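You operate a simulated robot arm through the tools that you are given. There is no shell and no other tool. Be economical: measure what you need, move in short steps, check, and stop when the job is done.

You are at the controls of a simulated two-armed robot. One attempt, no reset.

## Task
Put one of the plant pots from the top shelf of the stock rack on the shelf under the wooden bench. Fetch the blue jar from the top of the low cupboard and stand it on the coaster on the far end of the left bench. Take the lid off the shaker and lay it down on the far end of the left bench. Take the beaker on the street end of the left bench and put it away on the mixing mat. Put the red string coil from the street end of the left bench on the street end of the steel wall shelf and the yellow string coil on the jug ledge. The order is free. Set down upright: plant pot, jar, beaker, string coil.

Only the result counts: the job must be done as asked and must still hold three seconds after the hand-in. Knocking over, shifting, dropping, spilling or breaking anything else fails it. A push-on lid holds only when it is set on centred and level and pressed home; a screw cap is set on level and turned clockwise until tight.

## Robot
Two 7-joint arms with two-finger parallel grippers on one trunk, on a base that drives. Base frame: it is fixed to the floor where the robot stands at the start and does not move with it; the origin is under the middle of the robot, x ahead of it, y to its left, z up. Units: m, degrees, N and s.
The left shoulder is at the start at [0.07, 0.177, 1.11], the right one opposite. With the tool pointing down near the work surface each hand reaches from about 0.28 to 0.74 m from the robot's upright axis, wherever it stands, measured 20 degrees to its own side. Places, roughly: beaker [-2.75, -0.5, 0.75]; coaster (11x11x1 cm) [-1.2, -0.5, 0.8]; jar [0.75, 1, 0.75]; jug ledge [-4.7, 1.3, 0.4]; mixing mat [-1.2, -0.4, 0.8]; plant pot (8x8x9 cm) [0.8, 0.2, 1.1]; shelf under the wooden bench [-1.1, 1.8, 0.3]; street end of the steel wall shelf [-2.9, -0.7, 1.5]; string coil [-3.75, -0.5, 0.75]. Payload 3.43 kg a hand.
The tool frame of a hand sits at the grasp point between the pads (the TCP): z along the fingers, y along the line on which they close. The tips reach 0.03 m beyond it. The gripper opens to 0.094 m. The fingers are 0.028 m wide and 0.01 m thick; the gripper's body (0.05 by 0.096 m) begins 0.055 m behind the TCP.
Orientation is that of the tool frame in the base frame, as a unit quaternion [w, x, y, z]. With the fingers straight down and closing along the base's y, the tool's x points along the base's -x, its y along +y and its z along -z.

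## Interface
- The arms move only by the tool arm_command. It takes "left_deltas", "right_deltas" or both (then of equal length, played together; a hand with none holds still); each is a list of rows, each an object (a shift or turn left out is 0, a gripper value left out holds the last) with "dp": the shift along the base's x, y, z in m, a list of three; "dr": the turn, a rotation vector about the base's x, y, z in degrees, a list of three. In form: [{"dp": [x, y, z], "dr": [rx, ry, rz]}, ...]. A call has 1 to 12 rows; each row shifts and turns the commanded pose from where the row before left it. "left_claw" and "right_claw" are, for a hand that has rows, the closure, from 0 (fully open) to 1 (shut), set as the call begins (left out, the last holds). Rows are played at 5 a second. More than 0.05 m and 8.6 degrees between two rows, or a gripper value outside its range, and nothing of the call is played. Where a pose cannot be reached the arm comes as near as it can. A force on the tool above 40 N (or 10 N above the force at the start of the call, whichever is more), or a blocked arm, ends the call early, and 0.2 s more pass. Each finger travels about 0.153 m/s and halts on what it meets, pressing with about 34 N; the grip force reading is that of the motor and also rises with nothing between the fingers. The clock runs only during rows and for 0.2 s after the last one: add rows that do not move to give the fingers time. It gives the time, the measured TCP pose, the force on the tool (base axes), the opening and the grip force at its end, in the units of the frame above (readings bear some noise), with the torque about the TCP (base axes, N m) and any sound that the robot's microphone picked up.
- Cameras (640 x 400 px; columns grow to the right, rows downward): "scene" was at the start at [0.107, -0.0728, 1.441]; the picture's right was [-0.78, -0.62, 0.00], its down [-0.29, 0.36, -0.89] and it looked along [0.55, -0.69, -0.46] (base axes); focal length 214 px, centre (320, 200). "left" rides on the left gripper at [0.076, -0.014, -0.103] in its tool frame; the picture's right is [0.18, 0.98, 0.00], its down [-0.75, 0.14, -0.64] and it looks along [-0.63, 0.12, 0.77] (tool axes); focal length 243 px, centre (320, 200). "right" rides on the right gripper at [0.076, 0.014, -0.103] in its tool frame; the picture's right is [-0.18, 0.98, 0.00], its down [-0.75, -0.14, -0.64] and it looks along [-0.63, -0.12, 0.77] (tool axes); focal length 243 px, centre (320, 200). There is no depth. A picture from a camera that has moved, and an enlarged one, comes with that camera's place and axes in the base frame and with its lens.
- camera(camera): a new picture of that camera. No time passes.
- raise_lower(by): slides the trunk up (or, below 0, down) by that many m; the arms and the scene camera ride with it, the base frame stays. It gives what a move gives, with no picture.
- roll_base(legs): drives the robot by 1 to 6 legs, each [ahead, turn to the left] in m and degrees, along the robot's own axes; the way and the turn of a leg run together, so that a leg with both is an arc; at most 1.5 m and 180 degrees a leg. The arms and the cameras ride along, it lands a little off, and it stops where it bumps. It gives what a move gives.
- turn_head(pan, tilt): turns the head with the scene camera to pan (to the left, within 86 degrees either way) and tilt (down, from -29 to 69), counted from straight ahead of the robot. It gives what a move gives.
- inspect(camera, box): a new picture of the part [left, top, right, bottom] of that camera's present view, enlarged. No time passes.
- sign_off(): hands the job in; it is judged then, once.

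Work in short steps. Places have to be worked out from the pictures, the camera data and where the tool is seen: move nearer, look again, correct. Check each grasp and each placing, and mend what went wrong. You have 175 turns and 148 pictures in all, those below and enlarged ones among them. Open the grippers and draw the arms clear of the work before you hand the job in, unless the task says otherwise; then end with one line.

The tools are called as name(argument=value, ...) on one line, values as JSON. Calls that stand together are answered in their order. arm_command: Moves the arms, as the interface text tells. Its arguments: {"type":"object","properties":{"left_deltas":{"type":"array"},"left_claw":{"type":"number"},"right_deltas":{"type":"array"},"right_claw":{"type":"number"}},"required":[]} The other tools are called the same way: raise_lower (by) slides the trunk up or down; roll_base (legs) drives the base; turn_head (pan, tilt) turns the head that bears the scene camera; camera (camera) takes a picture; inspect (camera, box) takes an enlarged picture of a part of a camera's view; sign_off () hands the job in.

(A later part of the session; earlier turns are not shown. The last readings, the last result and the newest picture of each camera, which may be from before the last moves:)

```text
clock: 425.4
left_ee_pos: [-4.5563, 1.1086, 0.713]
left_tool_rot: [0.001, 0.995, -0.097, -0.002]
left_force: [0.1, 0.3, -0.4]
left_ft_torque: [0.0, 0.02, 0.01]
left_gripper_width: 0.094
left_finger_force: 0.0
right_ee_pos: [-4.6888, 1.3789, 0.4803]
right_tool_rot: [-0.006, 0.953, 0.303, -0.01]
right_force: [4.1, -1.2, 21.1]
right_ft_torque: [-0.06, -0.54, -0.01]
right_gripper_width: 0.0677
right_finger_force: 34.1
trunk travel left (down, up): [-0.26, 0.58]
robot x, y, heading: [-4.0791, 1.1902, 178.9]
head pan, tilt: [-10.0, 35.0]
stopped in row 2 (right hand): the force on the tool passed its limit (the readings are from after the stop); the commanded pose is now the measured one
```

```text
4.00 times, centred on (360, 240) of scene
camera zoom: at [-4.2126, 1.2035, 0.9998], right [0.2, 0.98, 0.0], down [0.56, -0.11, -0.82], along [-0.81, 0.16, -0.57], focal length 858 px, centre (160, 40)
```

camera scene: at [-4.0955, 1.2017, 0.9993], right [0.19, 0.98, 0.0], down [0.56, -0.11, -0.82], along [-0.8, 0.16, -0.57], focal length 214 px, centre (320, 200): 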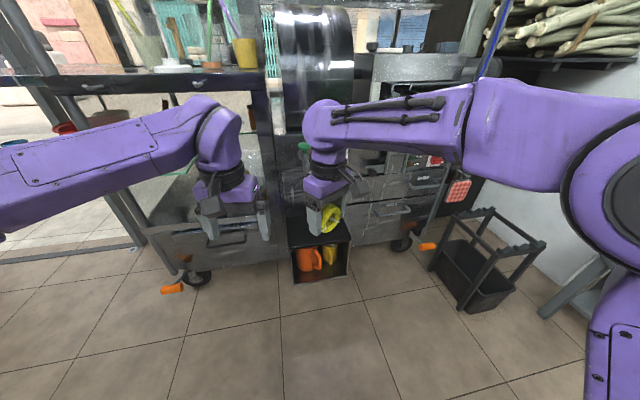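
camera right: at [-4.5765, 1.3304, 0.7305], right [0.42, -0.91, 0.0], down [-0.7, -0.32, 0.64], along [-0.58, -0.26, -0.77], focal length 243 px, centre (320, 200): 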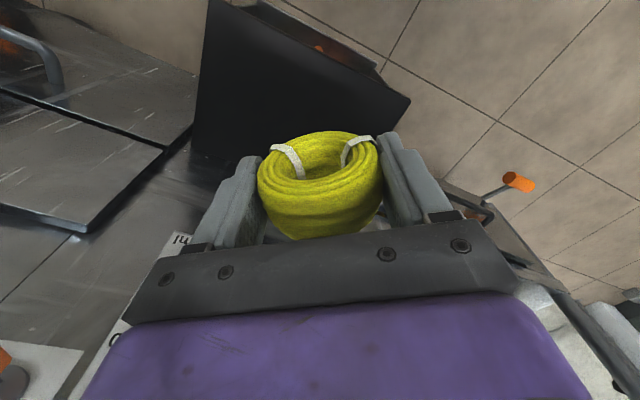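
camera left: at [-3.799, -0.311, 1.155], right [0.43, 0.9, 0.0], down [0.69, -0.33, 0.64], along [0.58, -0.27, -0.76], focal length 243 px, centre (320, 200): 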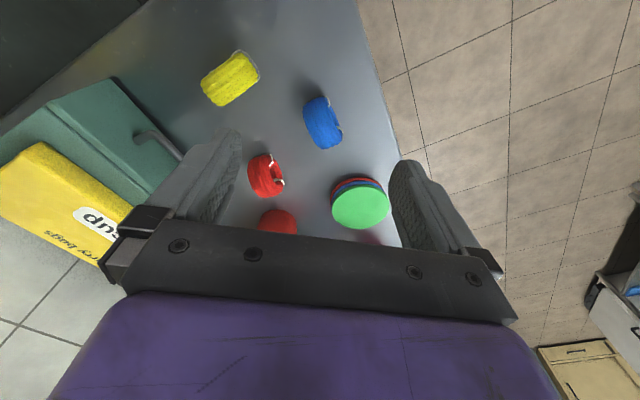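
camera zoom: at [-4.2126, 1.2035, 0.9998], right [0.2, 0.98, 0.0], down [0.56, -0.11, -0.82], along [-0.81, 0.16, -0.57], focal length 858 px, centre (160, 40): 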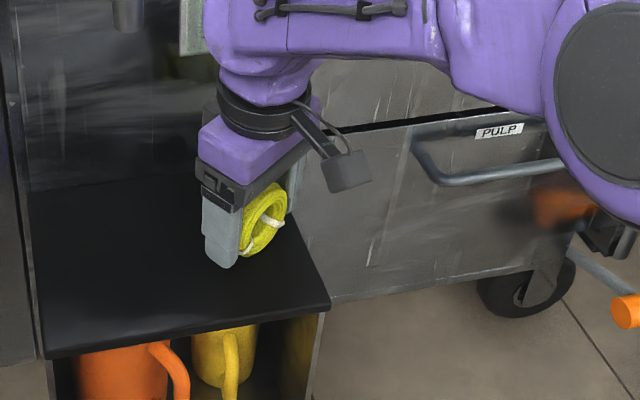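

Contact at TCP z 0.48 (ledge ≈0.445). I ease up 3 mm and open.

arm_command(right_deltas=[{"dp": [0, 0, 0.003]}, {}])

arm_command(right_claw=0, right_deltas=[{}, {}, {}])

camera(camera="right")

```text
clock: 426.1
left_ee_pos: [-4.5541, 1.1097, 0.7126]
left_tool_rot: [0.001, 0.995, -0.097, -0.001]
left_force: [-0.1, 0.1, -0.2]
left_ft_torque: [0.01, -0.01, -0.03]
left_gripper_width: 0.0943
left_finger_force: 0.1
right_ee_pos: [-4.6901, 1.379, 0.4804]
right_tool_rot: [-0.004, 0.953, 0.303, -0.008]
right_force: [-1.3, -0.8, 14.2]
right_ft_torque: [0.0, -0.23, -0.01]
right_gripper_width: 0.0676
right_finger_force: 34.0
trunk travel left (down, up): [-0.26, 0.58]
robot x, y, heading: [-4.0829, 1.189, 178.7]
head pan, tilt: [-10.0, 35.0]
```

```text
clock: 426.9
left_ee_pos: [-4.5565, 1.1088, 0.7114]
left_tool_rot: [0.001, 0.995, -0.096, -0.001]
left_force: [1.2, 0.6, -0.5]
left_ft_torque: [-0.02, -0.01, 0.0]
left_gripper_width: 0.0939
left_finger_force: 0.1
right_ee_pos: [-4.689, 1.3806, 0.4787]
right_tool_rot: [-0.005, 0.953, 0.303, -0.006]
right_force: [-0.5, 1.2, -0.4]
right_ft_torque: [0.06, 0.03, -0.02]
right_gripper_width: 0.0941
right_finger_force: 0.0
trunk travel left (down, up): [-0.26, 0.58]
robot x, y, heading: [-4.079, 1.1884, 178.8]
head pan, tilt: [-10.0, 35.0]
```

```text
24 pictures are left
camera right: at [-4.6171, 1.4099, 0.5817], right [0.42, -0.91, -0.01], down [-0.69, -0.32, 0.65], along [-0.59, -0.26, -0.76], focal length 243 px, centre (320, 200)
```

right: 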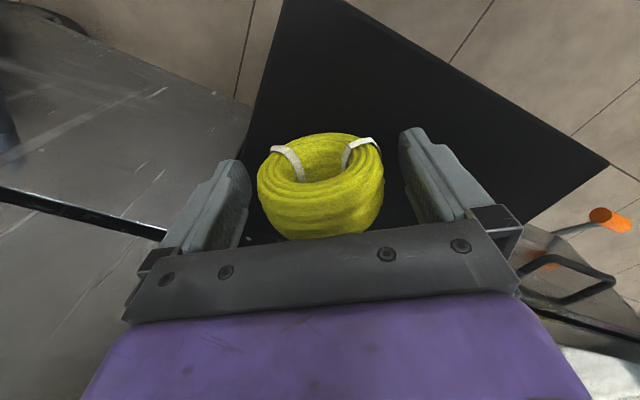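

The coil is released and standing. I raise the hand straight up and check.

arm_command(right_deltas=[{"dp": [0, 0, 0.02]}, {"dp": [0, 0, 0.04]}, {"dp": [0.01, 0, 0.04]}, {"dp": [0.04, 0, 0.02]}, {"dp": [0.045, 0, 0]}, {"dp": [0.045, 0, 0]}])

inspect(camera="scene", box=[280, 170, 420, 290])

```text
clock: 428.2
left_ee_pos: [-4.5572, 1.1086, 0.7118]
left_tool_rot: [0.001, 0.995, -0.096, 0.0]
left_force: [0.2, 0.2, 0.6]
left_ft_torque: [0.01, 0.01, -0.03]
left_gripper_width: 0.0939
left_finger_force: 0.2
right_ee_pos: [-4.5498, 1.3796, 0.6002]
right_tool_rot: [-0.005, 0.953, 0.303, -0.007]
right_force: [0.6, -0.5, -0.2]
right_ft_torque: [0.01, 0.01, -0.04]
right_gripper_width: 0.0941
right_finger_force: 0.0
trunk travel left (down, up): [-0.26, 0.58]
robot x, y, heading: [-4.0792, 1.1882, 178.7]
head pan, tilt: [-10.0, 35.0]
```

```text
3.33 times, centred on (350, 230) of scene
camera zoom: at [-4.2152, 1.2044, 0.9994], right [0.2, 0.98, 0.0], down [0.56, -0.11, -0.82], along [-0.8, 0.16, -0.57], focal length 715 px, centre (220, 100)
```

zoom: 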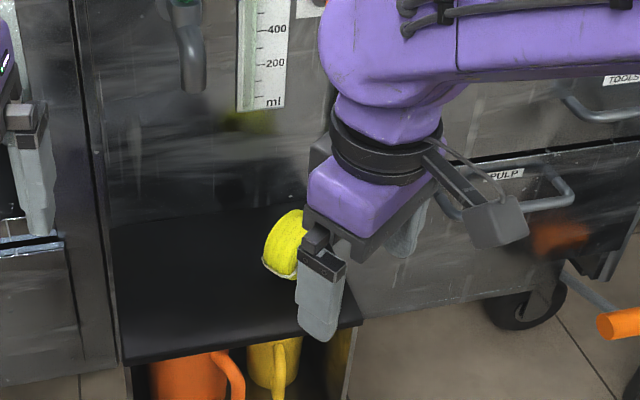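

Yellow coil stands on the jug ledge. I return, in reverse, to the bench's street end for the red coil.

roll_base(legs=[[-0.12, 0]])

raise_lower(by=0.35)

roll_base(legs=[[0, -98.7], [-1.34, 0], [0, -106]])

```text
clock: 429.5
left_ee_pos: [-4.4377, 1.1071, 0.7109]
left_tool_rot: [0.002, 0.995, -0.096, -0.001]
left_force: [0.6, 0.3, 0.9]
left_ft_torque: [0.0, 0.01, 0.02]
left_gripper_width: 0.0943
left_finger_force: 0.1
right_ee_pos: [-4.4306, 1.3758, 0.5996]
right_tool_rot: [-0.004, 0.953, 0.304, -0.007]
right_force: [0.6, 0.6, 0.5]
right_ft_torque: [0.0, 0.01, 0.0]
right_gripper_width: 0.0941
right_finger_force: 0.1
trunk travel left (down, up): [-0.26, 0.58]
robot x, y, heading: [-3.9601, 1.1828, 178.6]
head pan, tilt: [-10.0, 35.0]
```

```text
clock: 432.9
left_ee_pos: [-4.438, 1.1064, 1.0624]
left_tool_rot: [0.002, 0.995, -0.095, 0.0]
left_force: [-0.4, 0.6, 0.6]
left_ft_torque: [-0.01, 0.03, -0.01]
left_gripper_width: 0.0942
left_finger_force: 0.1
right_ee_pos: [-4.4323, 1.3749, 0.9499]
right_tool_rot: [-0.004, 0.953, 0.303, -0.006]
right_force: [-0.2, -0.1, 0.8]
right_ft_torque: [-0.01, 0.0, 0.02]
right_gripper_width: 0.0941
right_finger_force: 0.0
trunk travel left (down, up): [-0.61, 0.23]
robot x, y, heading: [-3.9612, 1.1834, 178.5]
head pan, tilt: [-10.0, 35.0]
```

```text
clock: 448.1
left_ee_pos: [-3.7001, -0.2462, 1.0626]
left_tool_rot: [0.001, 0.292, 0.956, 0.001]
left_force: [0.2, 0.2, -0.9]
left_ft_torque: [-0.04, -0.03, -0.02]
left_gripper_width: 0.0941
left_finger_force: 0.0
right_ee_pos: [-3.8121, -0.4908, 0.9489]
right_tool_rot: [0.005, -0.108, 0.994, -0.005]
right_force: [0.5, 0.0, 0.4]
right_ft_torque: [0.0, 0.0, -0.02]
right_gripper_width: 0.094
right_finger_force: 0.0
trunk travel left (down, up): [-0.61, 0.23]
robot x, y, heading: [-4.1704, -0.1353, -24.1]
head pan, tilt: [-10.0, 35.0]
```

I pitch the right hand to ~45° heading +x, just short of the red coil.

arm_command(right_deltas=[{"dp": [0, 0, 0.03], "dr": [0, 0, -6]}, {"dp": [0, 0, 0.02], "dr": [0, 0, -6]}, {"dp": [0.01, 0, 0], "dr": [0, -8.55, 0]}, {"dp": [0.01, 0, 0], "dr": [0, -8.55, 0]}, {"dp": [0.01, 0, 0], "dr": [0, -8.55, 0]}, {"dp": [0.01, 0, -0.02], "dr": [0, -8.55, 0]}, {"dp": [0.02, 0.003, -0.04], "dr": [0, -8.55, 0]}, {}])

camera(camera="right")

```text
clock: 449.9
left_ee_pos: [-3.7009, -0.246, 1.0628]
left_tool_rot: [0.001, 0.291, 0.957, 0.002]
left_force: [0.2, 0.7, -0.5]
left_ft_torque: [0.0, -0.01, -0.04]
left_gripper_width: 0.094
left_finger_force: 0.2
right_ee_pos: [-3.7519, -0.4898, 0.9399]
right_tool_rot: [0.37, 0.0, 0.929, -0.007]
right_force: [-0.2, -0.4, 0.1]
right_ft_torque: [-0.05, 0.0, -0.02]
right_gripper_width: 0.0939
right_finger_force: 0.1
trunk travel left (down, up): [-0.61, 0.23]
robot x, y, heading: [-4.1718, -0.1334, -23.9]
head pan, tilt: [-10.0, 35.0]
```

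```text
22 pictures are left
camera right: at [-3.8772, -0.4742, 0.9624], right [0.14, 0.98, 0.11], down [0.11, -0.13, 0.99], along [0.98, -0.12, -0.12], focal length 243 px, centre (320, 200)
```

right: 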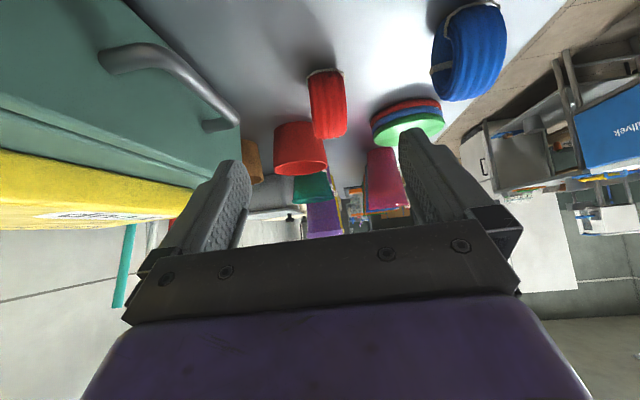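

Red coil centre at (-3.640,-0.4835,0.834). I advance along the tool axis and close on its faces.

arm_command(right_deltas=[{"dp": [0.028, 0.003, -0.026]}, {"dp": [0.028, 0.003, -0.026]}, {"dp": [0.028, 0, -0.026]}, {"dp": [0.027, 0, -0.025]}, {}])

arm_command(right_claw=1, right_deltas=[{}, {}, {}, {}, {}])

arm_command(right_deltas=[{"dp": [0, 0, 0.02]}, {"dp": [0, 0, 0.03]}, {"dp": [0, 0, 0.04]}, {"dp": [0, 0, 0.04]}, {"dp": [-0.01, 0, 0.04]}, {"dp": [-0.02, 0, 0.04]}])

camera(camera="right")

```text
clock: 451.1
left_ee_pos: [-3.7002, -0.2446, 1.063]
left_tool_rot: [0.001, 0.292, 0.956, 0.002]
left_force: [-0.2, -0.3, -0.2]
left_ft_torque: [0.03, -0.01, -0.02]
left_gripper_width: 0.094
left_finger_force: 0.0
right_ee_pos: [-3.6402, -0.4811, 0.8358]
right_tool_rot: [0.369, 0.0, 0.929, -0.007]
right_force: [-0.2, 0.1, 0.4]
right_ft_torque: [-0.03, -0.03, -0.01]
right_gripper_width: 0.0938
right_finger_force: 0.0
trunk travel left (down, up): [-0.61, 0.23]
robot x, y, heading: [-4.1704, -0.1337, -24.4]
head pan, tilt: [-10.0, 35.0]
```

```text
clock: 452.4
left_ee_pos: [-3.7005, -0.2456, 1.0621]
left_tool_rot: [0.001, 0.291, 0.957, 0.002]
left_force: [0.0, -0.2, 1.2]
left_ft_torque: [0.01, 0.01, 0.0]
left_gripper_width: 0.094
left_finger_force: 0.1
right_ee_pos: [-3.6396, -0.482, 0.8356]
right_tool_rot: [0.369, -0.001, 0.929, -0.006]
right_force: [0.4, -0.3, 0.2]
right_ft_torque: [0.0, 0.02, 0.0]
right_gripper_width: 0.0381
right_finger_force: 34.1
trunk travel left (down, up): [-0.61, 0.23]
robot x, y, heading: [-4.1696, -0.1285, -24.1]
head pan, tilt: [-10.0, 35.0]
```

```text
clock: 453.8
left_ee_pos: [-3.7014, -0.2454, 1.0622]
left_tool_rot: [0.001, 0.292, 0.957, 0.001]
left_force: [-0.1, 0.0, 0.1]
left_ft_torque: [0.0, 0.01, 0.02]
left_gripper_width: 0.0939
left_finger_force: 0.0
right_ee_pos: [-3.6712, -0.4803, 1.0464]
right_tool_rot: [0.37, -0.002, 0.929, -0.007]
right_force: [-0.4, 0.7, -0.2]
right_ft_torque: [0.03, -0.03, -0.05]
right_gripper_width: 0.0377
right_finger_force: 34.1
trunk travel left (down, up): [-0.61, 0.23]
robot x, y, heading: [-4.1686, -0.1304, -24.2]
head pan, tilt: [-10.0, 35.0]
```

```text
21 pictures are left
camera right: at [-3.7971, -0.467, 1.0704], right [0.14, 0.98, 0.11], down [0.11, -0.13, 0.99], along [0.98, -0.12, -0.12], focal length 243 px, centre (320, 200)
```

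right: 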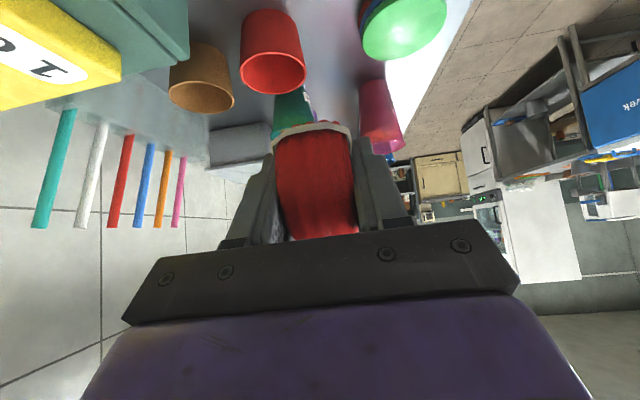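

Red coil held at 0.038. I raise the trunk fully and lift the hand in front of the shelf, yawing to azimuth -45°.

raise_lower(by=0.23)

arm_command(right_deltas=[{"dp": [-0.01, -0.004, 0.036], "dr": [0, 0, -6.4]}, {"dp": [-0.01, -0.004, 0.036], "dr": [0, 0, -6.4]}, {"dp": [-0.01, -0.004, 0.036], "dr": [0, 0, -6.4]}, {"dp": [-0.01, -0.004, 0.036], "dr": [0, 0, -6.4]}, {"dp": [-0.01, -0.008, 0.036], "dr": [0, 0, -6.4]}, {"dp": [-0.01, -0.008, 0.036], "dr": [0, 0, -6.4]}, {"dp": [-0.01, -0.01, 0.036], "dr": [0, 0, -6.4]}, {"dp": [0, 0, 0.02]}, {}])

turn_head(pan=-30, tilt=5)

camera(camera="scene")

camera(camera="right")

```text
clock: 456.2
left_ee_pos: [-3.6992, -0.2455, 1.2919]
left_tool_rot: [0.0, 0.291, 0.957, 0.002]
left_force: [-0.4, -0.2, 0.2]
left_ft_torque: [0.01, 0.03, 0.02]
left_gripper_width: 0.0941
left_finger_force: 0.1
right_ee_pos: [-3.6703, -0.4825, 1.2743]
right_tool_rot: [0.369, -0.001, 0.929, -0.006]
right_force: [-0.2, -0.1, -0.4]
right_ft_torque: [-0.05, 0.0, -0.02]
right_gripper_width: 0.038
right_finger_force: 34.4
trunk travel left (down, up): [-0.84, 0.0]
robot x, y, heading: [-4.1692, -0.1312, -24.0]
head pan, tilt: [-10.0, 35.0]
```

```text
clock: 458.2
left_ee_pos: [-3.7, -0.2475, 1.2922]
left_tool_rot: [0.001, 0.292, 0.956, 0.002]
left_force: [0.2, 0.5, -0.1]
left_ft_torque: [0.02, 0.01, -0.01]
left_gripper_width: 0.0941
left_finger_force: 0.0
right_ee_pos: [-3.7403, -0.526, 1.5478]
right_tool_rot: [0.338, 0.354, 0.86, -0.146]
right_force: [0.1, -0.4, -1.0]
right_ft_torque: [0.01, 0.01, 0.01]
right_gripper_width: 0.0377
right_finger_force: 34.0
trunk travel left (down, up): [-0.84, 0.0]
robot x, y, heading: [-4.1699, -0.1293, -24.1]
head pan, tilt: [-10.0, 35.0]
```

```text
clock: 459.1
left_ee_pos: [-3.6993, -0.2446, 1.2907]
left_tool_rot: [0.001, 0.292, 0.956, 0.001]
left_force: [0.0, 0.1, -0.7]
left_ft_torque: [0.0, 0.01, 0.04]
left_gripper_width: 0.0943
left_finger_force: 0.0
right_ee_pos: [-3.7399, -0.5245, 1.5473]
right_tool_rot: [0.338, 0.354, 0.86, -0.148]
right_force: [0.3, 0.5, 0.6]
right_ft_torque: [-0.02, -0.01, -0.02]
right_gripper_width: 0.0383
right_finger_force: 34.3
trunk travel left (down, up): [-0.84, 0.0]
robot x, y, heading: [-4.1696, -0.1329, -24.0]
head pan, tilt: [-30.0, 5.0]
```

```text
20 pictures are left
camera scene: at [-4.0707, -0.2269, 1.6273], right [-0.81, -0.59, 0.0], down [-0.05, 0.07, -1.0], along [0.58, -0.81, -0.09], focal length 214 px, centre (320, 200)
```

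scene: 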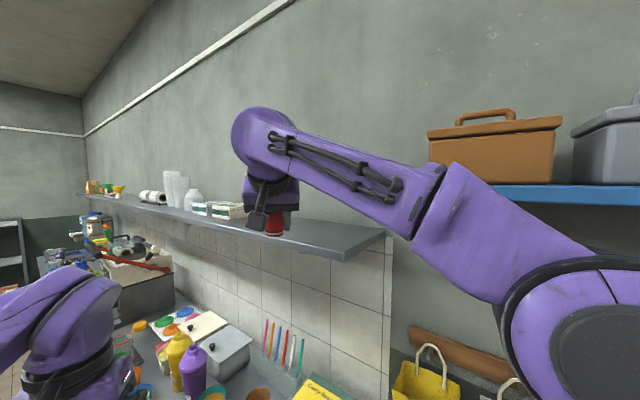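

```text
19 pictures are left
camera right: at [-3.8179, -0.4257, 1.5706], right [0.79, 0.6, 0.11], down [-0.01, -0.17, 0.99], along [0.61, -0.78, -0.12], focal length 243 px, centre (320, 200)
```

right: 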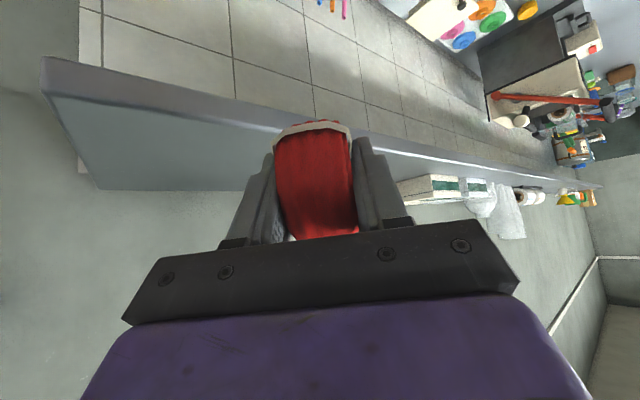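

The shelf extends to x≈-3.85 (y -0.62..-0.80), with free room. To keep the elbow off the blue wall shelf, I rotate the base 8° right, then reach in over the shelf.

roll_base(legs=[[0, -8]])

arm_command(right_deltas=[{"dp": [0.015, -0.025, 0]}, {"dp": [0.015, -0.025, 0]}, {"dp": [0.015, -0.025, 0]}, {"dp": [0.01, -0.025, 0]}, {}])

camera(camera="scene")

```text
clock: 460.1
left_ee_pos: [-3.718, -0.3079, 1.291]
left_tool_rot: [0.0, 0.357, 0.934, 0.0]
left_force: [0.4, 0.3, -0.6]
left_ft_torque: [0.03, 0.01, -0.02]
left_gripper_width: 0.0938
left_finger_force: 0.1
right_ee_pos: [-3.7965, -0.5765, 1.5478]
right_tool_rot: [0.327, 0.412, 0.833, -0.171]
right_force: [-0.5, -0.1, -0.4]
right_ft_torque: [-0.02, 0.03, 0.01]
right_gripper_width: 0.0378
right_finger_force: 33.7
trunk travel left (down, up): [-0.84, 0.0]
robot x, y, heading: [-4.1681, -0.1318, -32.0]
head pan, tilt: [-30.0, 5.0]
```

```text
clock: 461.3
left_ee_pos: [-3.7215, -0.3088, 1.2915]
left_tool_rot: [0.001, 0.357, 0.934, 0.001]
left_force: [0.0, 0.4, -0.6]
left_ft_torque: [0.02, 0.01, 0.0]
left_gripper_width: 0.0938
left_finger_force: 0.1
right_ee_pos: [-3.7485, -0.6784, 1.5433]
right_tool_rot: [0.328, 0.413, 0.832, -0.172]
right_force: [0.0, 0.4, -0.2]
right_ft_torque: [0.03, 0.0, -0.02]
right_gripper_width: 0.0379
right_finger_force: 34.2
right hand out of reach, approached as far as the arm can: row 4
trunk travel left (down, up): [-0.84, 0.0]
robot x, y, heading: [-4.1687, -0.1288, -32.1]
head pan, tilt: [-30.0, 5.0]
```

```text
18 pictures are left
camera scene: at [-4.0856, -0.2388, 1.6275], right [-0.88, -0.47, 0.0], down [-0.04, 0.08, -1.0], along [0.46, -0.88, -0.09], focal length 214 px, centre (320, 200)
```

scene: 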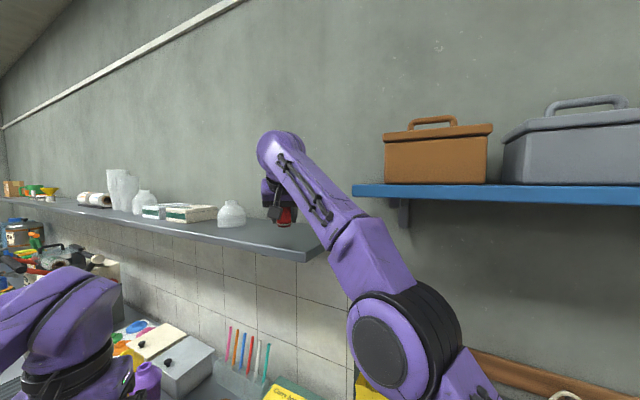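

The coil is over the shelf, clear of the bottle and blue shelf. I lower in small steps to contact.

arm_command(right_deltas=[{"dp": [0, 0, -0.006]}, {"dp": [0, 0, -0.005]}, {"dp": [0, 0, -0.004]}, {}])

arm_command(right_deltas=[{"dp": [0, 0, -0.004]}, {"dp": [0, 0, -0.004]}, {"dp": [0, 0, -0.003]}, {}])

inspect(camera="scene", box=[220, 160, 350, 270])

```text
clock: 462.3
left_ee_pos: [-3.7204, -0.3097, 1.2909]
left_tool_rot: [0.0, 0.358, 0.934, 0.002]
left_force: [0.2, 0.2, -0.3]
left_ft_torque: [0.05, 0.02, -0.01]
left_gripper_width: 0.0938
left_finger_force: 0.0
right_ee_pos: [-3.7476, -0.6801, 1.5286]
right_tool_rot: [0.328, 0.413, 0.833, -0.171]
right_force: [-0.2, -0.7, -0.4]
right_ft_torque: [0.01, -0.01, -0.02]
right_gripper_width: 0.0381
right_finger_force: 34.2
trunk travel left (down, up): [-0.84, 0.0]
robot x, y, heading: [-4.1703, -0.1333, -32.1]
head pan, tilt: [-30.0, 5.0]
```

```text
clock: 463.3
left_ee_pos: [-3.7208, -0.3098, 1.2913]
left_tool_rot: [0.0, 0.357, 0.934, 0.001]
left_force: [-0.7, 0.4, 0.0]
left_ft_torque: [0.04, 0.03, -0.02]
left_gripper_width: 0.0938
left_finger_force: 0.1
right_ee_pos: [-3.7488, -0.6811, 1.5172]
right_tool_rot: [0.327, 0.413, 0.833, -0.17]
right_force: [-0.3, -0.5, -0.9]
right_ft_torque: [-0.03, 0.02, -0.01]
right_gripper_width: 0.038
right_finger_force: 33.6
trunk travel left (down, up): [-0.84, 0.0]
robot x, y, heading: [-4.1693, -0.1321, -32.0]
head pan, tilt: [-30.0, 5.0]
```

```text
3.64 times, centred on (285, 215) of scene
camera zoom: at [-4.085, -0.2402, 1.6274], right [-0.88, -0.47, 0.0], down [-0.04, 0.08, -1.0], along [0.46, -0.88, -0.09], focal length 780 px, centre (447, 146)
```

zoom: 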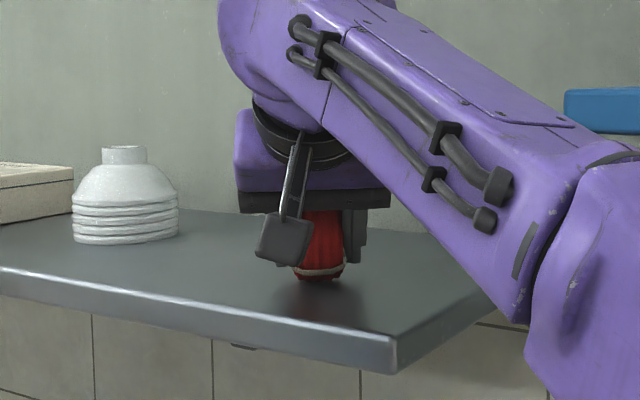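

Close to the surface; a few more 3 mm steps.

arm_command(right_deltas=[{"dp": [0, 0, -0.003]}, {"dp": [0, 0, -0.003]}, {"dp": [0, 0, -0.003]}, {}])

arm_command(right_deltas=[{"dp": [0, 0, -0.003]}, {"dp": [0, 0, -0.003]}, {}])

```text
clock: 464.2
left_ee_pos: [-3.7214, -0.3084, 1.2917]
left_tool_rot: [0.001, 0.358, 0.934, 0.002]
left_force: [0.1, 0.0, -0.2]
left_ft_torque: [-0.04, 0.0, 0.01]
left_gripper_width: 0.094
left_finger_force: 0.0
right_ee_pos: [-3.7496, -0.679, 1.5153]
right_tool_rot: [0.334, 0.414, 0.829, -0.172]
right_force: [0.6, 0.9, 4.6]
right_ft_torque: [0.05, -0.08, -0.04]
right_gripper_width: 0.0379
right_finger_force: 33.8
trunk travel left (down, up): [-0.84, 0.0]
robot x, y, heading: [-4.1703, -0.1296, -32.1]
head pan, tilt: [-30.0, 5.0]
stopped in row 4 (right hand): the force on the tool passed its limit (the readings are from after the stop); the commanded pose is now the measured one
```

```text
clock: 464.9
left_ee_pos: [-3.7201, -0.3089, 1.292]
left_tool_rot: [0.001, 0.358, 0.934, 0.0]
left_force: [-0.3, 0.0, 0.1]
left_ft_torque: [-0.02, -0.01, 0.03]
left_gripper_width: 0.0938
left_finger_force: 0.0
right_ee_pos: [-3.7512, -0.6783, 1.5148]
right_tool_rot: [0.341, 0.413, 0.827, -0.171]
right_force: [1.3, 2.0, 6.9]
right_ft_torque: [0.03, 0.06, 0.0]
right_gripper_width: 0.0379
right_finger_force: 33.9
trunk travel left (down, up): [-0.84, 0.0]
robot x, y, heading: [-4.1664, -0.1328, -32.4]
head pan, tilt: [-30.0, 5.0]
stopped in row 3 (right hand): the force on the tool passed its limit (the readings are from after the stop); the commanded pose is now the measured one
```

Contact. I open partway and withdraw back along the tool axis.

arm_command(right_claw=0.3, right_deltas=[{}, {}, {}])

arm_command(right_deltas=[{"dp": [-0.012, 0.016, 0.018]}, {"dp": [-0.015, 0.02, 0.022]}, {"dp": [-0.015, 0.03, 0.02]}, {"dp": [-0.015, 0.035, 0.01]}, {"dp": [-0.01, 0.04, 0]}])

inspect(camera="scene", box=[200, 140, 360, 270])

```text
clock: 465.7
left_ee_pos: [-3.7199, -0.3113, 1.2927]
left_tool_rot: [0.0, 0.358, 0.934, 0.001]
left_force: [0.4, -0.2, -0.2]
left_ft_torque: [-0.03, -0.03, 0.0]
left_gripper_width: 0.0939
left_finger_force: 0.0
right_ee_pos: [-3.7494, -0.6818, 1.5114]
right_tool_rot: [0.34, 0.413, 0.827, -0.172]
right_force: [-0.5, 0.1, -0.5]
right_ft_torque: [0.0, -0.03, 0.02]
right_gripper_width: 0.0657
right_finger_force: 0.1
trunk travel left (down, up): [-0.84, 0.0]
robot x, y, heading: [-4.1656, -0.1311, -32.2]
head pan, tilt: [-30.0, 5.0]
```

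```text
clock: 466.9
left_ee_pos: [-3.7217, -0.3119, 1.2921]
left_tool_rot: [0.001, 0.357, 0.934, 0.002]
left_force: [0.1, -0.6, -0.1]
left_ft_torque: [0.01, -0.01, -0.04]
left_gripper_width: 0.094
left_finger_force: 0.0
right_ee_pos: [-3.8198, -0.5419, 1.5844]
right_tool_rot: [0.34, 0.414, 0.826, -0.172]
right_force: [1.2, 0.2, 0.3]
right_ft_torque: [-0.01, -0.03, 0.02]
right_gripper_width: 0.0659
right_finger_force: 0.1
trunk travel left (down, up): [-0.84, 0.0]
robot x, y, heading: [-4.1684, -0.1325, -32.2]
head pan, tilt: [-30.0, 5.0]
```

```text
3.08 times, centred on (280, 205) of scene
camera zoom: at [-4.087, -0.2418, 1.6274], right [-0.88, -0.47, 0.0], down [-0.04, 0.08, -1.0], along [0.46, -0.88, -0.09], focal length 660 px, centre (443, 185)
```

zoom: 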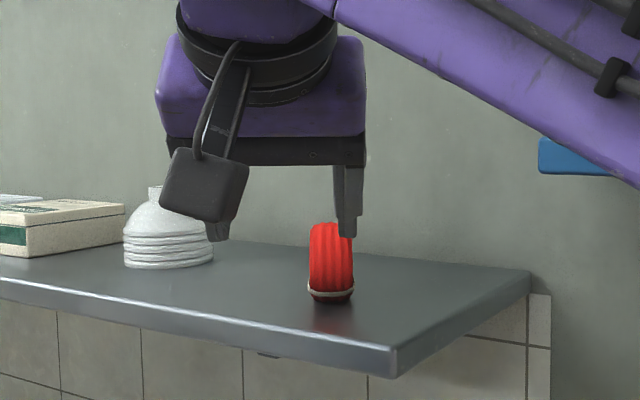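

Red coil stands on the steel shelf. I fold the right arm and drive to the beaker, using stance (-2.96, 0.14) so the left hand faces it.

arm_command(right_claw=0, right_deltas=[{"dp": [-0.01, 0.04, -0.02]}, {"dp": [0, 0.03, -0.03], "dr": [6.8, 5.1, 0]}, {"dp": [0, 0.02, -0.04], "dr": [6.8, 5.1, 0]}, {"dp": [0, 0.01, -0.04], "dr": [6.8, 5.1, 0]}, {"dp": [0, 0.01, -0.04], "dr": [6.8, 5.1, 0]}, {"dr": [6.8, 5.1, 0]}])

roll_base(legs=[[0, 78], [0.67, 0], [0, -46], [0.74, 0], [0, -90], [0.2, 0]])

raise_lower(by=-0.22)

turn_head(pan=10, tilt=45)

camera(camera="scene")

camera(camera="left")

```text
clock: 468.3
left_ee_pos: [-3.7188, -0.3116, 1.2899]
left_tool_rot: [0.0, 0.358, 0.934, 0.001]
left_force: [0.3, -1.4, 0.4]
left_ft_torque: [0.0, -0.01, 0.01]
left_gripper_width: 0.0942
left_finger_force: 0.0
right_ee_pos: [-3.8238, -0.4304, 1.4129]
right_tool_rot: [0.015, 0.447, 0.894, -0.01]
right_force: [-0.7, -0.5, 0.4]
right_ft_torque: [0.03, 0.03, 0.0]
right_gripper_width: 0.0938
right_finger_force: 0.0
trunk travel left (down, up): [-0.84, 0.0]
robot x, y, heading: [-4.1652, -0.1308, -32.3]
head pan, tilt: [-30.0, 5.0]
```

```text
clock: 486.1
left_ee_pos: [-2.8791, -0.3352, 1.2941]
left_tool_rot: [0.003, 0.768, 0.641, 0.0]
left_force: [-0.6, 0.0, -0.1]
left_ft_torque: [-0.04, 0.05, 0.0]
left_gripper_width: 0.0941
left_finger_force: 0.1
right_ee_pos: [-3.0354, -0.3074, 1.4149]
right_tool_rot: [0.01, 0.826, 0.563, -0.018]
right_force: [-0.1, 0.5, 0.1]
right_ft_torque: [-0.04, -0.01, -0.02]
right_gripper_width: 0.0941
right_finger_force: 0.1
trunk travel left (down, up): [-0.84, 0.0]
robot x, y, heading: [-2.9615, 0.1383, -90.6]
head pan, tilt: [-30.0, 5.0]
```

```text
clock: 488.4
left_ee_pos: [-2.8792, -0.3394, 1.0707]
left_tool_rot: [0.001, 0.768, 0.641, 0.001]
left_force: [-0.2, -0.6, -0.5]
left_ft_torque: [0.02, -0.02, -0.02]
left_gripper_width: 0.0941
left_finger_force: 0.1
right_ee_pos: [-3.0365, -0.3115, 1.1942]
right_tool_rot: [0.009, 0.826, 0.564, -0.017]
right_force: [-1.4, 0.3, 0.2]
right_ft_torque: [0.0, -0.02, 0.03]
right_gripper_width: 0.0942
right_finger_force: 0.1
trunk travel left (down, up): [-0.62, 0.22]
robot x, y, heading: [-2.9634, 0.1374, -90.6]
head pan, tilt: [-30.0, 5.0]
```

```text
clock: 489.5
left_ee_pos: [-2.8789, -0.3385, 1.0717]
left_tool_rot: [0.001, 0.768, 0.641, 0.001]
left_force: [0.2, -0.3, 0.4]
left_ft_torque: [0.01, 0.02, -0.02]
left_gripper_width: 0.0939
left_finger_force: 0.1
right_ee_pos: [-3.0367, -0.3113, 1.1934]
right_tool_rot: [0.009, 0.826, 0.563, -0.017]
right_force: [0.8, 0.2, -0.1]
right_ft_torque: [0.0, 0.01, -0.02]
right_gripper_width: 0.094
right_finger_force: 0.2
trunk travel left (down, up): [-0.62, 0.22]
robot x, y, heading: [-2.965, 0.1378, -90.4]
head pan, tilt: [10.0, 45.0]
```

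```text
15 pictures are left
camera scene: at [-2.95, 0.0066, 1.3444], right [-0.99, -0.16, 0.0], down [-0.11, 0.7, -0.71], along [0.12, -0.7, -0.71], focal length 214 px, centre (320, 200)
```

scene: 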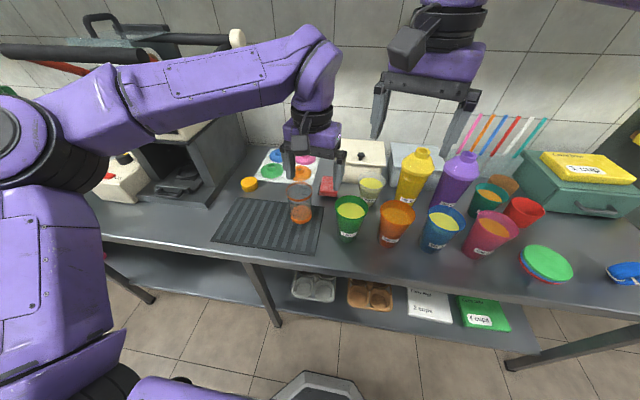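

```text
14 pictures are left
camera left: at [-2.8805, -0.2605, 1.1732], right [1.0, 0.01, 0.0], down [0.0, -0.77, 0.64], along [0.01, -0.64, -0.77], focal length 243 px, centre (320, 200)
```

left: 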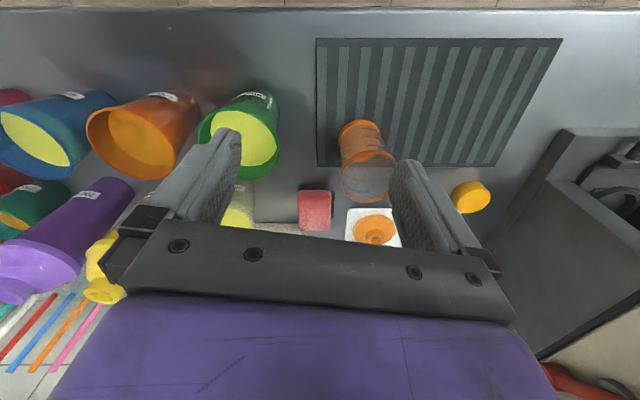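

Beaker axis is about (-2.809,-0.440), rim z≈0.918, rim diameter ≈0.073. I move the left hand above it and check once more.

arm_command(left_deltas=[{"dp": [0.023, -0.034, -0.02]}, {"dp": [0.023, -0.034, -0.02]}, {"dp": [0.023, -0.034, -0.02]}, {}])

camera(camera="left")

```text
clock: 490.5
left_ee_pos: [-2.8725, -0.3482, 1.0669]
left_tool_rot: [0.001, 0.767, 0.641, -0.001]
left_force: [-0.3, -0.5, -1.6]
left_ft_torque: [-0.02, -0.01, -0.02]
left_gripper_width: 0.0939
left_finger_force: 0.1
left hand out of reach, approached as far as the arm can: row 1, 2, 3
right_ee_pos: [-3.0362, -0.3113, 1.1938]
right_tool_rot: [0.009, 0.826, 0.564, -0.017]
right_force: [-0.7, -0.4, -0.3]
right_ft_torque: [-0.02, 0.04, 0.02]
right_gripper_width: 0.0939
right_finger_force: 0.1
trunk travel left (down, up): [-0.62, 0.22]
robot x, y, heading: [-2.9642, 0.1367, -90.7]
head pan, tilt: [10.0, 45.0]
```

```text
13 pictures are left
camera left: at [-2.8748, -0.2686, 1.168], right [1.0, 0.01, 0.0], down [0.0, -0.76, 0.64], along [0.01, -0.64, -0.77], focal length 243 px, centre (320, 200)
```

left: 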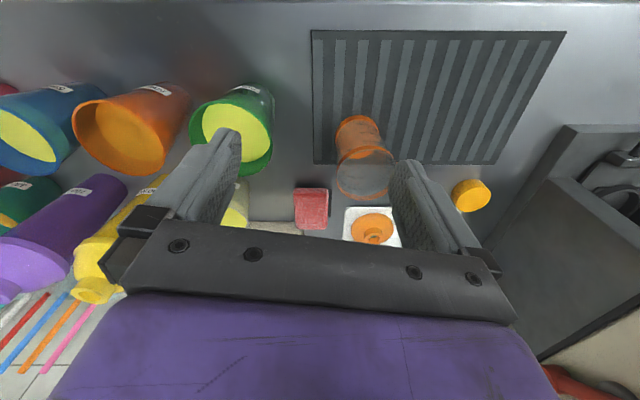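

The left wrist is likely at its yaw limit; I yaw it back by +32° while moving over the beaker.

arm_command(left_deltas=[{"dr": [0, 0, 8]}, {"dr": [0, 0, 8]}, {"dp": [0.015, -0.023, -0.016], "dr": [0, 0, 8]}, {"dp": [0.016, -0.023, -0.017], "dr": [0, 0, 8]}, {"dp": [0.016, -0.023, -0.017]}, {"dp": [0.016, -0.023, -0.017]}, {}])

camera(camera="left")

```text
clock: 492.1
left_ee_pos: [-2.8095, -0.4384, 1.0]
left_tool_rot: [0.002, 0.561, 0.828, 0.002]
left_force: [0.4, 0.1, 0.1]
left_ft_torque: [-0.01, 0.01, -0.01]
left_gripper_width: 0.094
left_finger_force: 0.1
right_ee_pos: [-3.0373, -0.31, 1.1934]
right_tool_rot: [0.009, 0.826, 0.564, -0.018]
right_force: [0.2, 1.9, -0.4]
right_ft_torque: [-0.02, 0.02, 0.03]
right_gripper_width: 0.0939
right_finger_force: 0.1
trunk travel left (down, up): [-0.62, 0.22]
robot x, y, heading: [-2.9609, 0.1388, -90.8]
head pan, tilt: [10.0, 45.0]
```

```text
12 pictures are left
camera left: at [-2.8528, -0.3722, 1.1012], right [0.84, 0.54, 0.0], down [0.41, -0.65, 0.64], along [0.35, -0.54, -0.77], focal length 243 px, centre (320, 200)
```

left: 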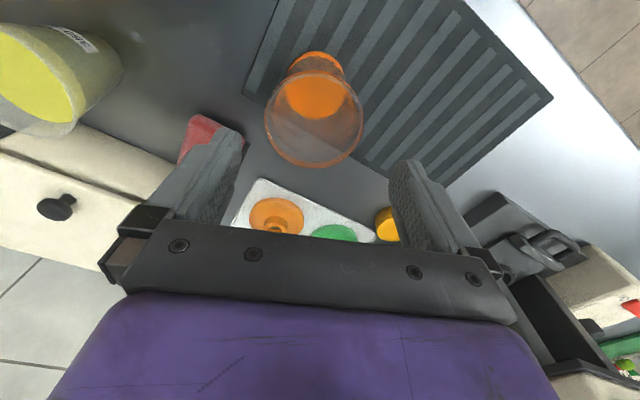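

Beaker centre refined to (-2.818,-0.431). I shift, descend over it and grip.

arm_command(left_deltas=[{"dp": [-0.009, 0.007, -0.03]}, {"dp": [0, 0, -0.032]}, {"dp": [0, 0, -0.032]}, {"dp": [0, 0, -0.028]}, {}])

camera(camera="left")

```text
clock: 493.3
left_ee_pos: [-2.8202, -0.431, 0.8769]
left_tool_rot: [0.001, 0.562, 0.827, 0.002]
left_force: [0.0, -0.5, -0.2]
left_ft_torque: [0.02, -0.02, -0.04]
left_gripper_width: 0.0939
left_finger_force: 0.0
right_ee_pos: [-3.0363, -0.31, 1.1927]
right_tool_rot: [0.009, 0.826, 0.563, -0.017]
right_force: [0.1, -0.2, 1.6]
right_ft_torque: [-0.03, 0.01, 0.04]
right_gripper_width: 0.0943
right_finger_force: 0.1
trunk travel left (down, up): [-0.62, 0.22]
robot x, y, heading: [-2.9601, 0.1354, -90.7]
head pan, tilt: [10.0, 45.0]
```

```text
11 pictures are left
camera left: at [-2.862, -0.3656, 0.9786], right [0.84, 0.53, 0.0], down [0.41, -0.65, 0.64], along [0.35, -0.54, -0.77], focal length 243 px, centre (320, 200)
```

left: 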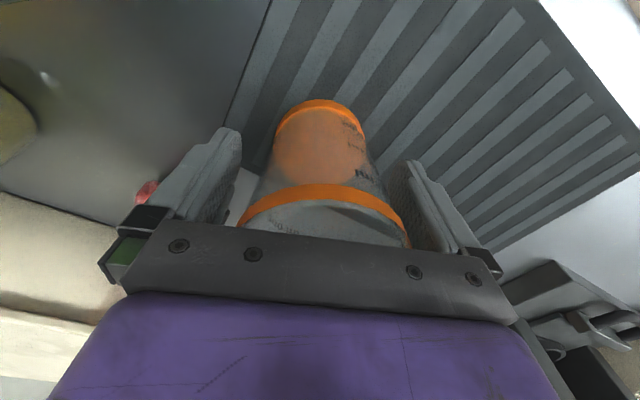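

The beaker is between the fingers. I close and lift.

arm_command(left_claw=1, left_deltas=[{}, {}, {}, {}, {}])

arm_command(left_deltas=[{"dp": [0, 0, 0.02]}, {"dp": [0, 0, 0.03]}, {"dp": [0, 0, 0.04]}, {"dp": [0, 0, 0.04]}, {"dp": [0, 0, 0.04]}, {"dp": [0, 0.03, 0.02]}, {}])

camera(camera="left")

```text
clock: 494.5
left_ee_pos: [-2.8195, -0.4322, 0.8772]
left_tool_rot: [0.001, 0.562, 0.827, 0.002]
left_force: [0.0, 0.8, 0.9]
left_ft_torque: [0.01, -0.01, -0.01]
left_gripper_width: 0.0764
left_finger_force: 33.6
right_ee_pos: [-3.036, -0.3112, 1.1923]
right_tool_rot: [0.009, 0.826, 0.564, -0.017]
right_force: [0.6, -0.5, 0.5]
right_ft_torque: [-0.02, 0.04, 0.01]
right_gripper_width: 0.094
right_finger_force: 0.1
trunk travel left (down, up): [-0.62, 0.22]
robot x, y, heading: [-2.964, 0.1381, -90.6]
head pan, tilt: [10.0, 45.0]
```

```text
clock: 496.1
left_ee_pos: [-2.8208, -0.4034, 1.0663]
left_tool_rot: [0.001, 0.562, 0.827, 0.002]
left_force: [0.7, 0.1, -1.4]
left_ft_torque: [0.0, 0.03, -0.03]
left_gripper_width: 0.0764
left_finger_force: 34.0
right_ee_pos: [-3.037, -0.3124, 1.1939]
right_tool_rot: [0.009, 0.826, 0.564, -0.017]
right_force: [0.2, -1.3, -0.7]
right_ft_torque: [-0.01, 0.01, -0.03]
right_gripper_width: 0.094
right_finger_force: 0.0
trunk travel left (down, up): [-0.62, 0.22]
robot x, y, heading: [-2.962, 0.1386, -90.4]
head pan, tilt: [10.0, 45.0]
```

```text
10 pictures are left
camera left: at [-2.8625, -0.3367, 1.168], right [0.84, 0.53, 0.0], down [0.41, -0.65, 0.64], along [0.35, -0.54, -0.77], focal length 243 px, centre (320, 200)
```

left: 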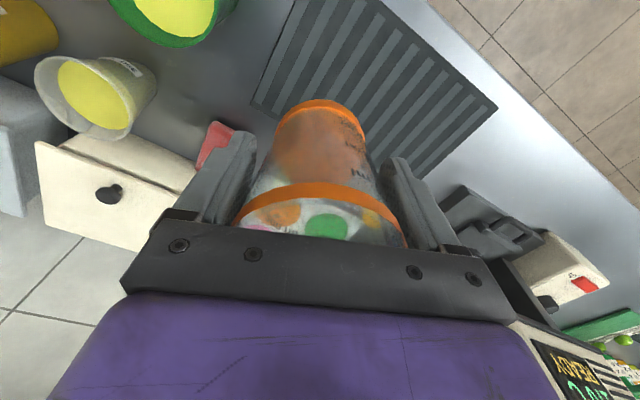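

Beaker held straight (bottom ≈0.074 below the TCP). I drive back to the mixing mat, stance (-1.31, 0.39) first.

roll_base(legs=[[-0.25, 0], [0, 90], [1.5, 0], [0.15, 0], [0, -90]])

turn_head(pan=10, tilt=45)

camera(camera="scene")

```text
clock: 513.5
left_ee_pos: [-1.1683, -0.1765, 1.0664]
left_tool_rot: [0.0, 0.557, 0.83, 0.001]
left_force: [0.3, 0.8, -0.2]
left_ft_torque: [0.01, 0.01, -0.01]
left_gripper_width: 0.0757
left_finger_force: 34.3
right_ee_pos: [-1.3861, -0.0883, 1.1937]
right_tool_rot: [0.01, 0.823, 0.568, -0.017]
right_force: [-0.9, 0.4, -1.0]
right_ft_torque: [-0.01, 0.02, -0.01]
right_gripper_width: 0.0939
right_finger_force: 0.1
trunk travel left (down, up): [-0.62, 0.22]
robot x, y, heading: [-1.3163, 0.3644, -89.8]
head pan, tilt: [10.0, 45.0]
```

```text
clock: 514.0
left_ee_pos: [-1.1678, -0.1775, 1.066]
left_tool_rot: [0.001, 0.557, 0.83, 0.002]
left_force: [0.1, -0.1, -1.4]
left_ft_torque: [0.01, 0.02, -0.02]
left_gripper_width: 0.0759
left_finger_force: 34.1
right_ee_pos: [-1.3865, -0.0876, 1.1937]
right_tool_rot: [0.01, 0.823, 0.567, -0.016]
right_force: [0.3, -0.5, -0.3]
right_ft_torque: [0.02, 0.03, -0.03]
right_gripper_width: 0.0941
right_finger_force: 0.0
trunk travel left (down, up): [-0.62, 0.22]
robot x, y, heading: [-1.3181, 0.3627, -89.9]
head pan, tilt: [10.0, 45.0]
```

```text
9 pictures are left
camera scene: at [-1.3024, 0.2308, 1.3443], right [-0.98, -0.17, 0.0], down [-0.12, 0.7, -0.71], along [0.12, -0.7, -0.71], focal length 214 px, centre (320, 200)
```

scene: 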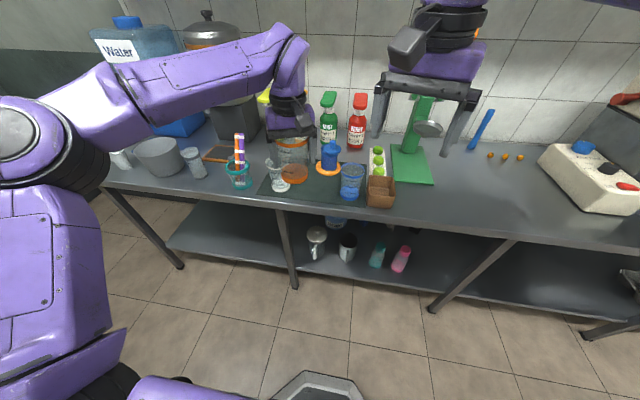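

Target on the mat is (-1.18,-0.34), midway between the two beakers. I drive 0.165 m forward and descend to just above the mat.

roll_base(legs=[[0.165, 0]])

arm_command(left_deltas=[{"dp": [-0.012, 0, -0.02]}, {"dp": [0, 0, -0.04]}, {"dp": [0, 0, -0.04]}, {}])

camera(camera="left")

inspect(camera="scene", box=[220, 90, 440, 240])

```text
clock: 515.5
left_ee_pos: [-1.1684, -0.3395, 1.0673]
left_tool_rot: [0.002, 0.556, 0.831, 0.0]
left_force: [0.4, 0.0, -0.7]
left_ft_torque: [0.0, -0.02, 0.0]
left_gripper_width: 0.0755
left_finger_force: 34.4
right_ee_pos: [-1.3845, -0.2514, 1.1935]
right_tool_rot: [0.01, 0.823, 0.568, -0.017]
right_force: [-0.6, 0.1, 0.4]
right_ft_torque: [-0.01, 0.01, -0.01]
right_gripper_width: 0.0944
right_finger_force: 0.0
trunk travel left (down, up): [-0.62, 0.22]
robot x, y, heading: [-1.3178, 0.2019, -89.5]
head pan, tilt: [10.0, 45.0]
```

```text
clock: 516.5
left_ee_pos: [-1.1793, -0.3401, 0.9668]
left_tool_rot: [0.002, 0.557, 0.831, 0.001]
left_force: [0.5, -0.7, 0.1]
left_ft_torque: [0.02, 0.0, -0.02]
left_gripper_width: 0.0756
left_finger_force: 33.6
right_ee_pos: [-1.3854, -0.2529, 1.1946]
right_tool_rot: [0.01, 0.823, 0.568, -0.017]
right_force: [0.1, -0.4, 0.2]
right_ft_torque: [0.0, 0.01, 0.0]
right_gripper_width: 0.094
right_finger_force: 0.1
trunk travel left (down, up): [-0.62, 0.22]
robot x, y, heading: [-1.3141, 0.1964, -89.8]
head pan, tilt: [10.0, 45.0]
```

```text
8 pictures are left
camera left: at [-1.2229, -0.2741, 1.0681], right [0.84, 0.54, 0.0], down [0.41, -0.64, 0.64], along [0.35, -0.54, -0.77], focal length 243 px, centre (320, 200)
```

left: 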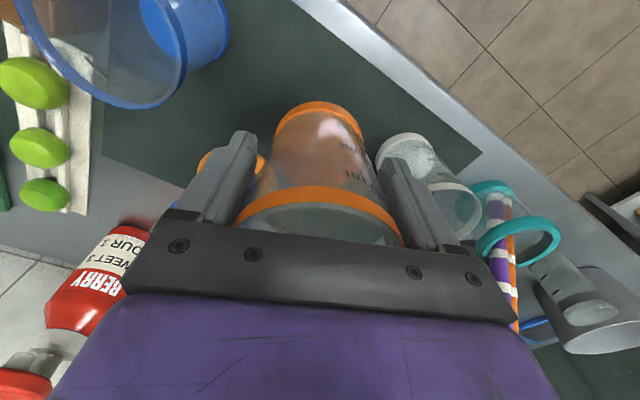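

```text
2.67 times, centred on (330, 165) of scene
camera zoom: at [-1.3025, 0.067, 1.3444], right [-0.98, -0.17, 0.0], down [-0.12, 0.7, -0.71], along [0.12, -0.7, -0.71], focal length 572 px, centre (293, 293)
```

zoom: 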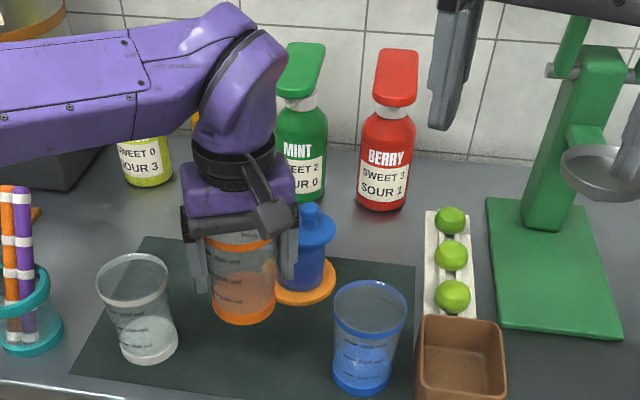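

Column is clear down to the mat spot. I descend to near contact, then creep.

arm_command(left_deltas=[{"dp": [0, 0, -0.03]}, {"dp": [0, 0, -0.03]}, {"dp": [0, 0, -0.018]}, {}])

arm_command(left_deltas=[{"dp": [0, 0, -0.004]}, {"dp": [0, 0, -0.004]}, {"dp": [0, 0, -0.003]}, {}])

```text
clock: 517.5
left_ee_pos: [-1.1796, -0.3408, 0.8885]
left_tool_rot: [0.002, 0.556, 0.831, 0.001]
left_force: [0.0, 0.2, -0.8]
left_ft_torque: [0.0, -0.01, -0.01]
left_gripper_width: 0.0758
left_finger_force: 34.1
right_ee_pos: [-1.3854, -0.252, 1.1937]
right_tool_rot: [0.01, 0.823, 0.568, -0.017]
right_force: [-0.4, -0.3, 0.2]
right_ft_torque: [-0.02, 0.04, 0.0]
right_gripper_width: 0.094
right_finger_force: 0.1
trunk travel left (down, up): [-0.62, 0.22]
robot x, y, heading: [-1.3179, 0.1996, -89.7]
head pan, tilt: [10.0, 45.0]
```

```text
clock: 518.5
left_ee_pos: [-1.1802, -0.3403, 0.878]
left_tool_rot: [0.001, 0.556, 0.831, 0.001]
left_force: [0.0, 1.0, 0.5]
left_ft_torque: [-0.05, 0.0, -0.02]
left_gripper_width: 0.0758
left_finger_force: 33.6
right_ee_pos: [-1.3843, -0.2522, 1.193]
right_tool_rot: [0.009, 0.823, 0.568, -0.017]
right_force: [-0.1, 0.1, -0.1]
right_ft_torque: [0.0, 0.04, 0.01]
right_gripper_width: 0.0942
right_finger_force: 0.0
trunk travel left (down, up): [-0.62, 0.22]
robot x, y, heading: [-1.317, 0.1976, -89.9]
head pan, tilt: [10.0, 45.0]
```

arm_command(left_deltas=[{"dp": [0, 0, -0.002]}, {"dp": [0, 0, -0.002]}, {}])

```text
clock: 519.3
left_ee_pos: [-1.1798, -0.3415, 0.8729]
left_tool_rot: [0.0, 0.556, 0.831, 0.002]
left_force: [1.1, -0.4, -0.5]
left_ft_torque: [0.0, -0.01, 0.01]
left_gripper_width: 0.0759
left_finger_force: 33.8
right_ee_pos: [-1.385, -0.2528, 1.1932]
right_tool_rot: [0.009, 0.823, 0.568, -0.018]
right_force: [0.0, 0.3, -0.4]
right_ft_torque: [0.07, 0.0, -0.01]
right_gripper_width: 0.0941
right_finger_force: 0.0
trunk travel left (down, up): [-0.62, 0.22]
robot x, y, heading: [-1.3151, 0.2021, -89.8]
head pan, tilt: [10.0, 45.0]
```

Still no contact; I continue in 2 mm steps.

arm_command(left_deltas=[{"dp": [0, 0, -0.002]}, {"dp": [0, 0, -0.002]}, {"dp": [0, 0, -0.002]}, {}])

```text
clock: 520.3
left_ee_pos: [-1.1791, -0.3393, 0.8697]
left_tool_rot: [0.002, 0.556, 0.831, -0.001]
left_force: [3.9, -2.4, 24.8]
left_ft_torque: [-0.12, 0.03, -0.04]
left_gripper_width: 0.0753
left_finger_force: 33.7
right_ee_pos: [-1.3845, -0.25, 1.1957]
right_tool_rot: [0.01, 0.823, 0.568, -0.018]
right_force: [0.4, -0.9, -0.2]
right_ft_torque: [-0.02, 0.03, 0.01]
right_gripper_width: 0.0939
right_finger_force: 0.1
trunk travel left (down, up): [-0.62, 0.22]
robot x, y, heading: [-1.3183, 0.1953, -90.1]
head pan, tilt: [10.0, 45.0]
```

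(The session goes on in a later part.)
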